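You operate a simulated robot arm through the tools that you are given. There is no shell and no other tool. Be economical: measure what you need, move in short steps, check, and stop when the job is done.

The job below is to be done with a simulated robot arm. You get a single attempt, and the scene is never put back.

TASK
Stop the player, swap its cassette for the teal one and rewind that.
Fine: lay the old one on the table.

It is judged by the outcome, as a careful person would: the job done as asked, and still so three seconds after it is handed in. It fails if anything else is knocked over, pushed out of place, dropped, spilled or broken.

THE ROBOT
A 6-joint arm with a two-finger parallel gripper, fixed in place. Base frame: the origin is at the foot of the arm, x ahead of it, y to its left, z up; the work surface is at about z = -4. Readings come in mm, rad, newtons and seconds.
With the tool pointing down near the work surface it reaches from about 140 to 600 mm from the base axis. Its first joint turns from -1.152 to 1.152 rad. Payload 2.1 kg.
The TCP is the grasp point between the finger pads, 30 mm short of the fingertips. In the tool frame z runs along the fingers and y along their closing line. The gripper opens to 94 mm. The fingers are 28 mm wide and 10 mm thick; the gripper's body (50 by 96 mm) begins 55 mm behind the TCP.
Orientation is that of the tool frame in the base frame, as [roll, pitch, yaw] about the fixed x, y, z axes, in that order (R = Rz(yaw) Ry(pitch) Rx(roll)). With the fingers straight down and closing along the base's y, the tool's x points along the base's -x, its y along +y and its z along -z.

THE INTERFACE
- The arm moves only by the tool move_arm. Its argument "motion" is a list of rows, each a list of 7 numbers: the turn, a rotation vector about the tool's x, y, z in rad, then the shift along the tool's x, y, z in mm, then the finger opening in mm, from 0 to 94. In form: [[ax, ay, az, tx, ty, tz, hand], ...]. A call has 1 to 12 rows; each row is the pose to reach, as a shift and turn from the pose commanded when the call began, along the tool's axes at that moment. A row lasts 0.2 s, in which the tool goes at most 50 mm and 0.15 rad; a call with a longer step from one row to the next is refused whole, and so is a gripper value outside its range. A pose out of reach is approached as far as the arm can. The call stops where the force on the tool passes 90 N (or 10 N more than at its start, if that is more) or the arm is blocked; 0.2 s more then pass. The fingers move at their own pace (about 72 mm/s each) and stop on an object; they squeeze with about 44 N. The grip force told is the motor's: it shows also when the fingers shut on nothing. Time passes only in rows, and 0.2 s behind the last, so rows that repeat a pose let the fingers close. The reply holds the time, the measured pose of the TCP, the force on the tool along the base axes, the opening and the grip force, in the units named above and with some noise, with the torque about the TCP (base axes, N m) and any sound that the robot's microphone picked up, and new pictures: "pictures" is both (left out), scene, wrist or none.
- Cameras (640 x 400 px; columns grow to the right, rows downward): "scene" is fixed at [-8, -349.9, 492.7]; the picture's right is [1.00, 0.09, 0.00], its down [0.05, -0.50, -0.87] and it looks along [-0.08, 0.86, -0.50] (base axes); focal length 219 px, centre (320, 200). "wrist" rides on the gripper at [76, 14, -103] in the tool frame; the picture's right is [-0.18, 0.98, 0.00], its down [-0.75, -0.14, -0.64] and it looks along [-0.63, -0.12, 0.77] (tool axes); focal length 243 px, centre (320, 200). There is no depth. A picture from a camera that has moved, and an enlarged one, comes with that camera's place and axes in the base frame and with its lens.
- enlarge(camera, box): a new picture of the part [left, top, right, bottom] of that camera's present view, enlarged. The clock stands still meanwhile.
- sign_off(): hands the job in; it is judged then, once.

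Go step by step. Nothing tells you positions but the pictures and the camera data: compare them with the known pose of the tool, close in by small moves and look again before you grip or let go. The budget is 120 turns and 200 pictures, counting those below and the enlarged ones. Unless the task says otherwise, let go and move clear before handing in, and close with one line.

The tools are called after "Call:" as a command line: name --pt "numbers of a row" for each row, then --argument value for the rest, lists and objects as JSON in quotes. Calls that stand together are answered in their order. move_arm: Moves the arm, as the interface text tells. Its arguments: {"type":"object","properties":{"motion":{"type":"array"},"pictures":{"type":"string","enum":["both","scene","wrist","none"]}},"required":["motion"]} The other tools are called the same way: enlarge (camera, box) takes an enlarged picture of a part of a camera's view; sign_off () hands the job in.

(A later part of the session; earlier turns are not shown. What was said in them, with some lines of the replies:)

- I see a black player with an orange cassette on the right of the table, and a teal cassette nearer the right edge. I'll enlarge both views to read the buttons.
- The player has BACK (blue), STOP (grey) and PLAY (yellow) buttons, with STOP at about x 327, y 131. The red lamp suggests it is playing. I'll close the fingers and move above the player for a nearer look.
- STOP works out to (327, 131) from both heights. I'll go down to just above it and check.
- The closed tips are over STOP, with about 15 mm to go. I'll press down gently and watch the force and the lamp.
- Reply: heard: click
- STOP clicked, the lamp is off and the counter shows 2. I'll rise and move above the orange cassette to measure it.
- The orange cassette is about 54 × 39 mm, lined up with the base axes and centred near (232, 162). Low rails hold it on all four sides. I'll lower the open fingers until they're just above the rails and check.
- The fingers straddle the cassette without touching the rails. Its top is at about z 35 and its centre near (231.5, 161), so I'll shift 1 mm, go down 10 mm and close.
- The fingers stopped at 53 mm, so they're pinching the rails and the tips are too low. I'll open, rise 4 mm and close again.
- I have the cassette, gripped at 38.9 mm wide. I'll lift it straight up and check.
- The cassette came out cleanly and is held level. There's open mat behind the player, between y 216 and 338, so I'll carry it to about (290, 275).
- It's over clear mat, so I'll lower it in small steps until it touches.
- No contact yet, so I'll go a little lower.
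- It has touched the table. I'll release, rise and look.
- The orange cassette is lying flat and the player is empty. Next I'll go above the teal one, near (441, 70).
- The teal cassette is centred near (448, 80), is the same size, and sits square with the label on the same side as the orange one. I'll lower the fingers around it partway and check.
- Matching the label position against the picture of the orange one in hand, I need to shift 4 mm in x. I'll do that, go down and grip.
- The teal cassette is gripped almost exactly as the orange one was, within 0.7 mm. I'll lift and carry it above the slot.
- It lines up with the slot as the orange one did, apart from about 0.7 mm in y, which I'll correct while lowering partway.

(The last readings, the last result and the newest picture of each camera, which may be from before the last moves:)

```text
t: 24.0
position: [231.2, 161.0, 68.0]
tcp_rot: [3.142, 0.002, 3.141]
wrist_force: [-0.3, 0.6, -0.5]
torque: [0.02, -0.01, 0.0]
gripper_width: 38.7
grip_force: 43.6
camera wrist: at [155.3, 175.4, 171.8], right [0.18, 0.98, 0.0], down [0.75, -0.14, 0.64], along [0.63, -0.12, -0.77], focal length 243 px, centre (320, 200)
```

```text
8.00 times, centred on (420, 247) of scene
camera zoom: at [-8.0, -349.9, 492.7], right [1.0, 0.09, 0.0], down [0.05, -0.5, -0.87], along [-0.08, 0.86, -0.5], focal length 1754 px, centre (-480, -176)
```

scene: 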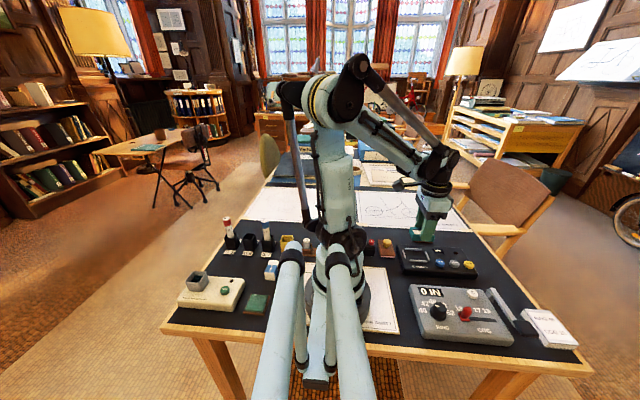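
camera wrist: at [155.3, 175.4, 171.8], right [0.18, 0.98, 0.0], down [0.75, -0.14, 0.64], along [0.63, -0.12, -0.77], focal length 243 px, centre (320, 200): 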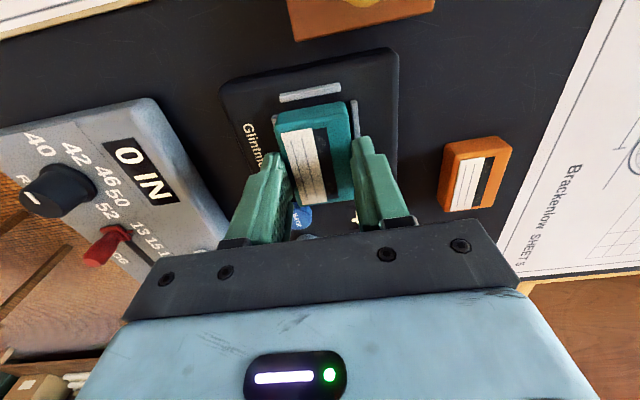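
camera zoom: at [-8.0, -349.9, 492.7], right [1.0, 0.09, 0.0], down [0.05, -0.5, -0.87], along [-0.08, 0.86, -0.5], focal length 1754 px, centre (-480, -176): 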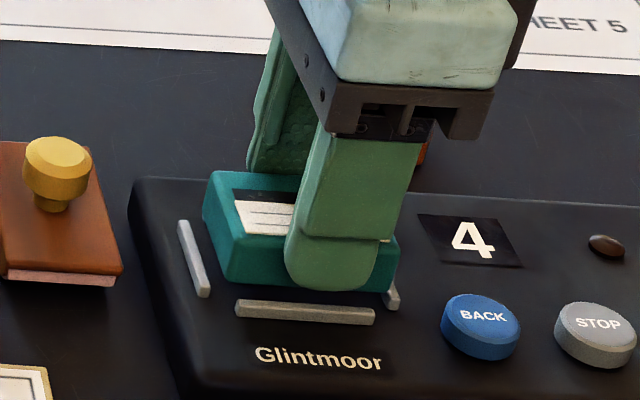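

The counter now reads 4, so the player already senses the tape. I'll lower the last 9 mm in small steps and watch the force.

Call:
move_arm --pt "0 0 0 0 0 3 34" --pt "0 0 0 0 0 5 34" --pt "0 0 0 0 0 7 34" --pt "0 0 0 0 0 8 34" --pt "0 0 0 0 0 8 34" --pictures "wrist"

Call:
enlarge --camera "wrist" --box '[200, 50, 440, 200]'

Call:
enlarge --camera "scene" --box '[380, 222, 460, 272]'

```text
t: 25.2
position: [231.7, 160.4, 60.0]
tcp_rot: [-3.142, 0.003, -3.141]
wrist_force: [-0.4, 0.0, -0.6]
torque: [0.0, 0.0, 0.02]
gripper_width: 38.7
grip_force: 44.1
camera wrist: at [155.4, 175.1, 163.9], right [0.18, 0.98, 0.0], down [0.75, -0.14, 0.64], along [0.63, -0.12, -0.77], focal length 243 px, centre (320, 200)
```

wrist: 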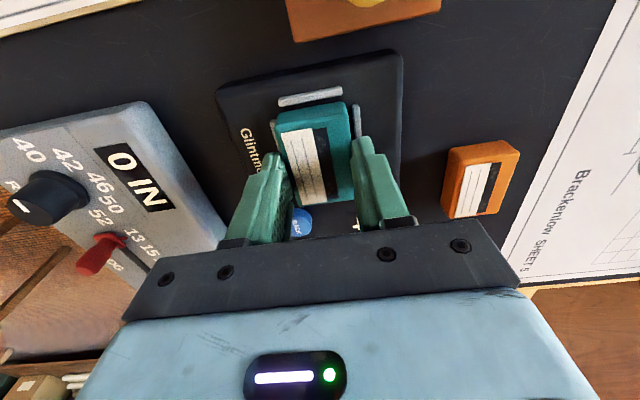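

```text
2.67 times, centred on (320, 125) of wrist
camera zoom: at [155.4, 175.1, 163.9], right [0.18, 0.98, 0.0], down [0.75, -0.14, 0.64], along [0.63, -0.12, -0.77], focal length 647 px, centre (320, 400)
```

zoom: 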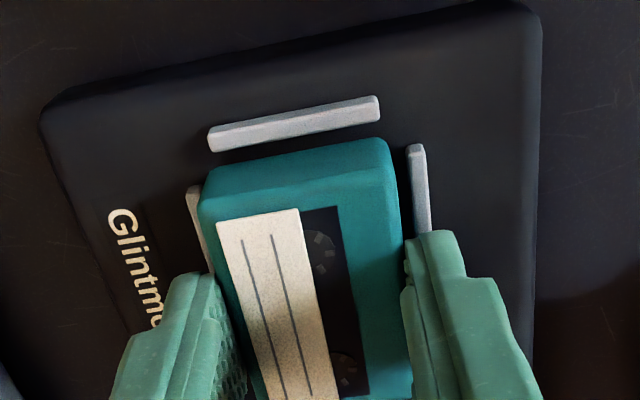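

```text
8.00 times, centred on (420, 247) of scene
camera zoom: at [-8.0, -349.9, 492.7], right [1.0, 0.09, 0.0], down [0.05, -0.5, -0.87], along [-0.08, 0.86, -0.5], focal length 1754 px, centre (-480, -176)
```

zoom: 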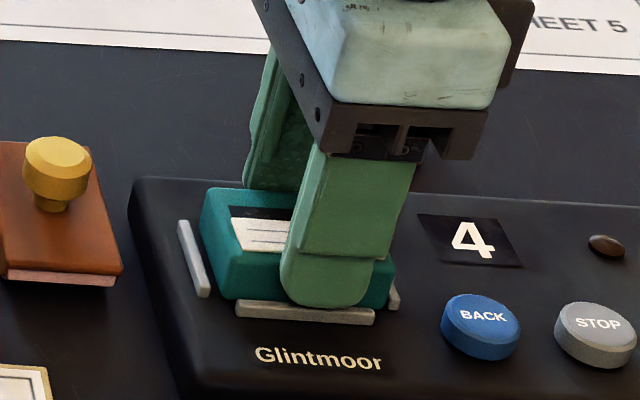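

Call:
move_arm --pt "0 0 0 0 0 1 34" --pt "0 0 0 0 0 2 34" --pt "0 0 0 0 0 2 34" --pictures "none"

```text
t: 26.0
position: [231.8, 161.8, 59.9]
tcp_rot: [3.141, 0.001, 3.14]
wrist_force: [-2.8, 0.5, 42.0]
torque: [-0.03, 0.17, -0.02]
gripper_width: 38.7
grip_force: 44.4
```

It's firmly seated at the expected height. I'll ease off 1 mm, open and rise.

Call:
move_arm --pt "0 0 0 0 0 -1.2 34" --pt "0 0 0 0 0 -1.2 48" --pt "0 0 0 0 0 -1.2 58" --pt "0 0 0 0 0 -1.2 58" --pt "0 0 0 0 0 -40 58" --pt "0 0 0 0 0 -80 58" --pt "0 0 0 0 0 -80 58"

Call:
enlarge --camera "wrist" --box '[220, 30, 460, 180]'

Call:
enlarge --camera "scene" --box '[380, 222, 476, 282]'

```text
t: 27.6
position: [229.9, 160.9, 140.8]
tcp_rot: [-3.141, 0.002, 3.141]
wrist_force: [0.1, -0.7, -0.4]
torque: [0.05, 0.02, -0.03]
gripper_width: 58.1
grip_force: 0.0
camera wrist: at [153.8, 174.9, 242.9], right [0.18, 0.98, 0.0], down [0.75, -0.14, 0.64], along [0.63, -0.12, -0.77], focal length 243 px, centre (320, 200)
```

scene: 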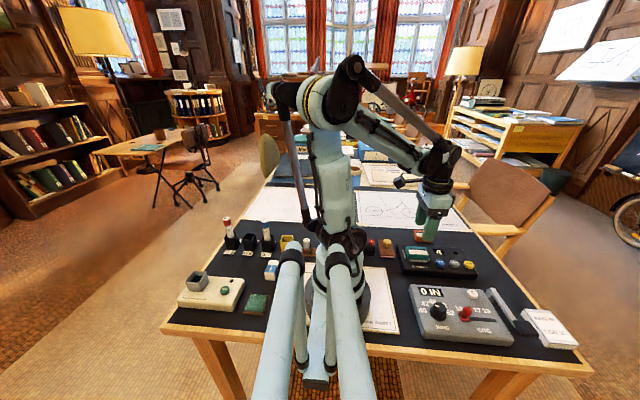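
wrist: 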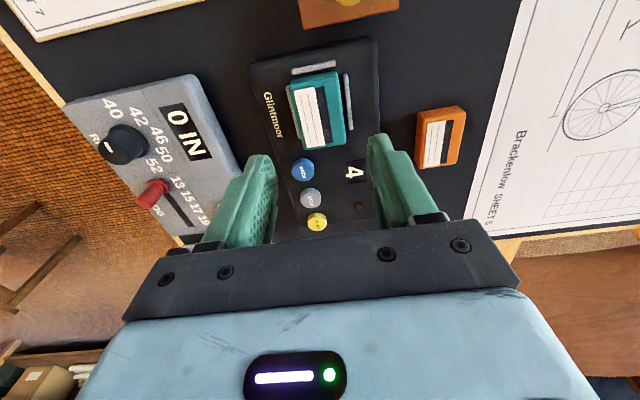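

```text
2.67 times, centred on (340, 105) of wrist
camera zoom: at [153.8, 174.9, 242.9], right [0.18, 0.98, 0.0], down [0.75, -0.14, 0.64], along [0.63, -0.12, -0.77], focal length 647 px, centre (267, 453)
```

zoom: 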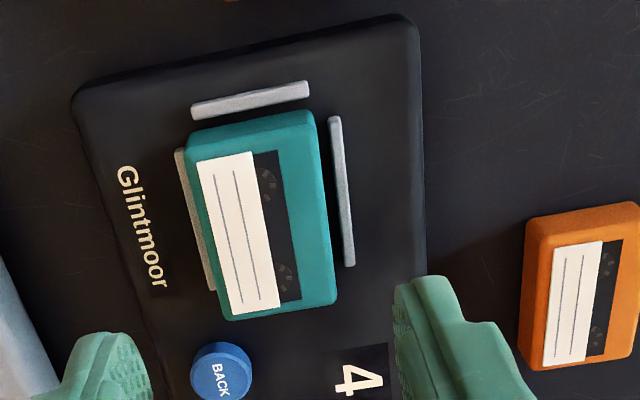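

```text
6.67 times, centred on (428, 252) of scene
camera zoom: at [-8.0, -349.9, 492.7], right [1.0, 0.09, 0.0], down [0.05, -0.5, -0.87], along [-0.08, 0.86, -0.5], focal length 1462 px, centre (-400, -147)
```

zoom: 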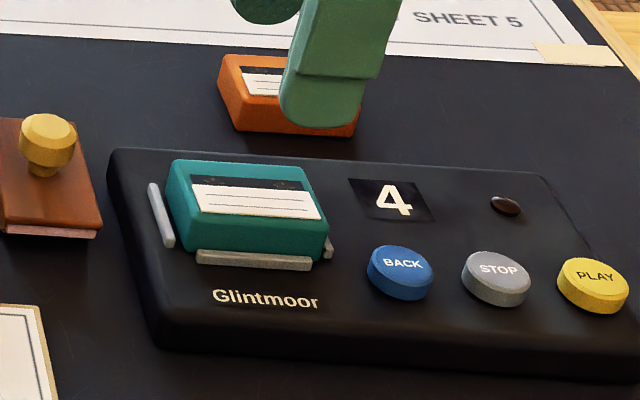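

The teal cassette sits within the rails. Next I'll close the fingers and go above BACK, at about (288, 131).

Call:
move_arm --pt "0 0 0 -20 -10 0 30" --pt "0 0 0 -57 -29 0 0" --pt "0 0 0 -57 -29 0 0" --pt "0 0 0 -57 -29 40 0" --pt "0 0 0 -57 -29 66 0" --pt "0 0 0 -57 -29 66 0" --pictures "wrist"

Call:
enlarge --camera "scene" --box '[380, 222, 476, 282]'

```text
t: 29.0
position: [286.9, 131.8, 71.7]
tcp_rot: [-3.141, 0.003, -3.141]
wrist_force: [0.2, -0.5, 0.0]
torque: [-0.04, -0.02, 0.0]
gripper_width: 0.0
grip_force: 32.7
camera wrist: at [210.7, 145.4, 174.8], right [0.18, 0.98, 0.0], down [0.75, -0.14, 0.64], along [0.63, -0.12, -0.77], focal length 243 px, centre (320, 200)
```

wrist: 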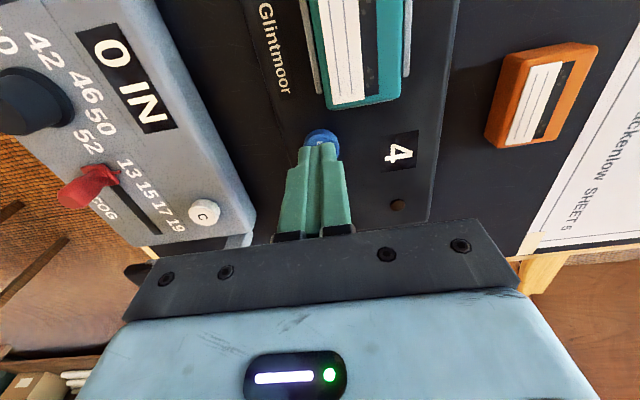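

```text
6.67 times, centred on (428, 252) of scene
camera zoom: at [-8.0, -349.9, 492.7], right [1.0, 0.09, 0.0], down [0.05, -0.5, -0.87], along [-0.08, 0.86, -0.5], focal length 1462 px, centre (-400, -147)
```

zoom: 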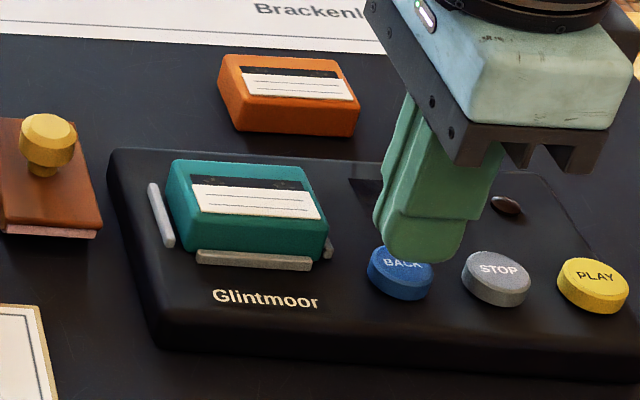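

The fingers are placed over BACK just as they were over STOP. I'll press it.

Call:
move_arm --pt "0 0 0 0 -0.5 6 0" --pt "0 0 0 0 -0.5 10 0" --pt "0 0 0 0 -0.5 13 0" --pt "0 0 0 0 -0.5 15 0" --pt "0 0 0 0 -0.5 17 0" --pictures "wrist"

```text
t: 30.2
position: [287.8, 130.2, 55.3]
tcp_rot: [-3.139, 0.001, -3.14]
wrist_force: [1.2, -6.9, 21.4]
torque: [-0.25, 0.01, 0.03]
gripper_width: 0.0
grip_force: 32.6
heard: click
camera wrist: at [211.6, 145.3, 158.4], right [0.18, 0.98, 0.0], down [0.75, -0.14, 0.64], along [0.63, -0.12, -0.77], focal length 243 px, centre (320, 200)
```

wrist: 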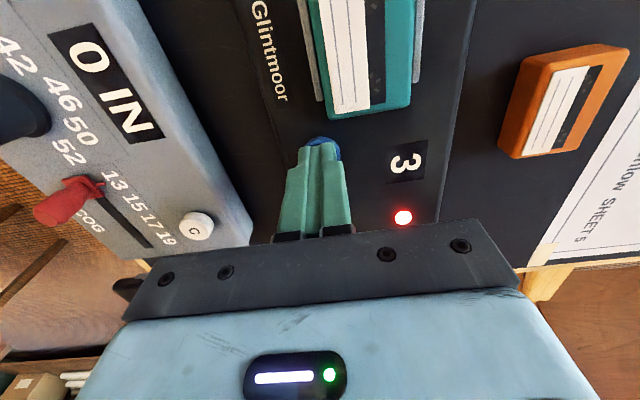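

BACK clicked, the lamp is on and the counter went from 4 to 3. I'll lift off and see whether it keeps rewinding by itself.

Call:
move_arm --pt "0 0 0 0 0 -8 0" --pt "0 0 0 0 0 -16 0" --pt "0 0 0 0 0 -16 0" --pt "0 0 0 0 0 -16 0" --pictures "wrist"

```text
t: 31.2
position: [288.5, 132.5, 71.1]
tcp_rot: [-3.14, 0.0, 3.141]
wrist_force: [0.1, 0.6, -0.6]
torque: [-0.01, -0.02, -0.01]
gripper_width: 0.0
grip_force: 33.1
camera wrist: at [211.4, 145.5, 174.7], right [0.18, 0.98, 0.0], down [0.75, -0.14, 0.64], along [0.63, -0.12, -0.77], focal length 243 px, centre (320, 200)
```

wrist: 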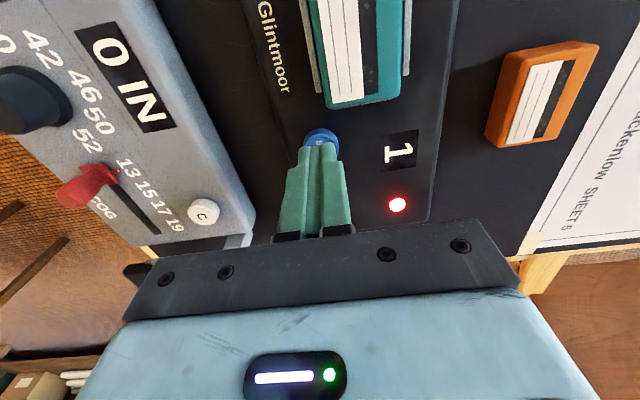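

It keeps rewinding by itself and now shows 1. I'll rise clear and wait for it to finish.

Call:
move_arm --pt "0 0 0 0 0 -30 0" --pt "0 0 0 0 0 -60 0" --pt "0 0 0 0 0 -90 0" --pt "0 0 0 0 0 -90 0" --pt "0 0 0 0 0 -90 0" --pt "0 0 0 0 0 -90 0" --pt "0 0 0 0 0 -90 0" --pt "0 0 0 0 0 -90 0" --pt "0 0 0 0 0 -90 0" --pt "0 0 0 0 0 -90 0"

Call:
enlarge --camera "scene" --box '[380, 210, 540, 310]'

```text
t: 33.4
position: [288.8, 131.7, 161.4]
tcp_rot: [3.141, 0.001, -3.141]
wrist_force: [-0.2, -0.1, 0.5]
torque: [-0.03, 0.03, -0.01]
gripper_width: 0.1
grip_force: 32.8
camera wrist: at [212.7, 145.2, 265.0], right [0.18, 0.98, 0.0], down [0.75, -0.14, 0.64], along [0.63, -0.12, -0.77], focal length 243 px, centre (320, 200)
```

scene: 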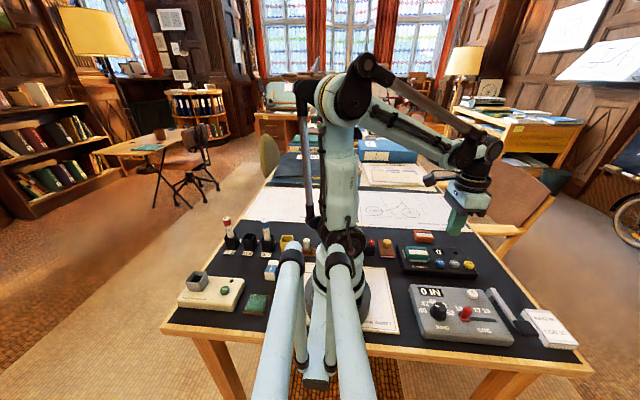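
wrist: 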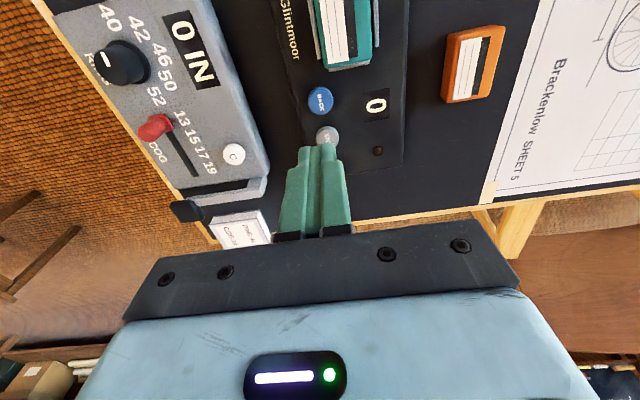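

```text
4.00 times, centred on (460, 260) of scene
camera zoom: at [-8.0, -349.9, 492.7], right [1.0, 0.09, 0.0], down [0.05, -0.5, -0.87], along [-0.08, 0.86, -0.5], focal length 877 px, centre (-240, -40)
```

zoom: 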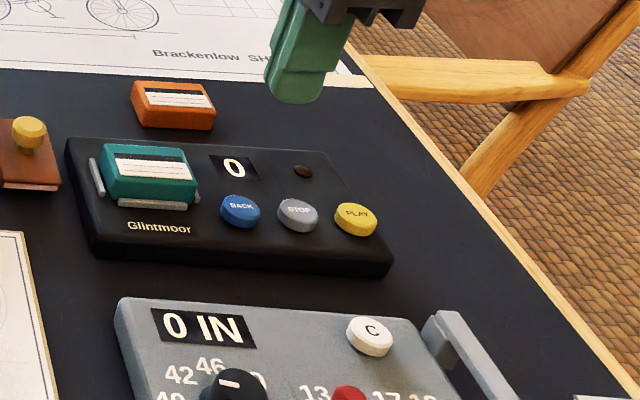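

The counter reads 0 and the lamp is off, so the teal tape is fully rewound in the player. The orange one lies flat on the table and the arm is clear, so I'm handing in.

Call:
sign_off

```text
The job is handed in.
```

The player is stopped, the teal cassette is in it and rewound to 0, and the orange one is lying on the table behind the player.
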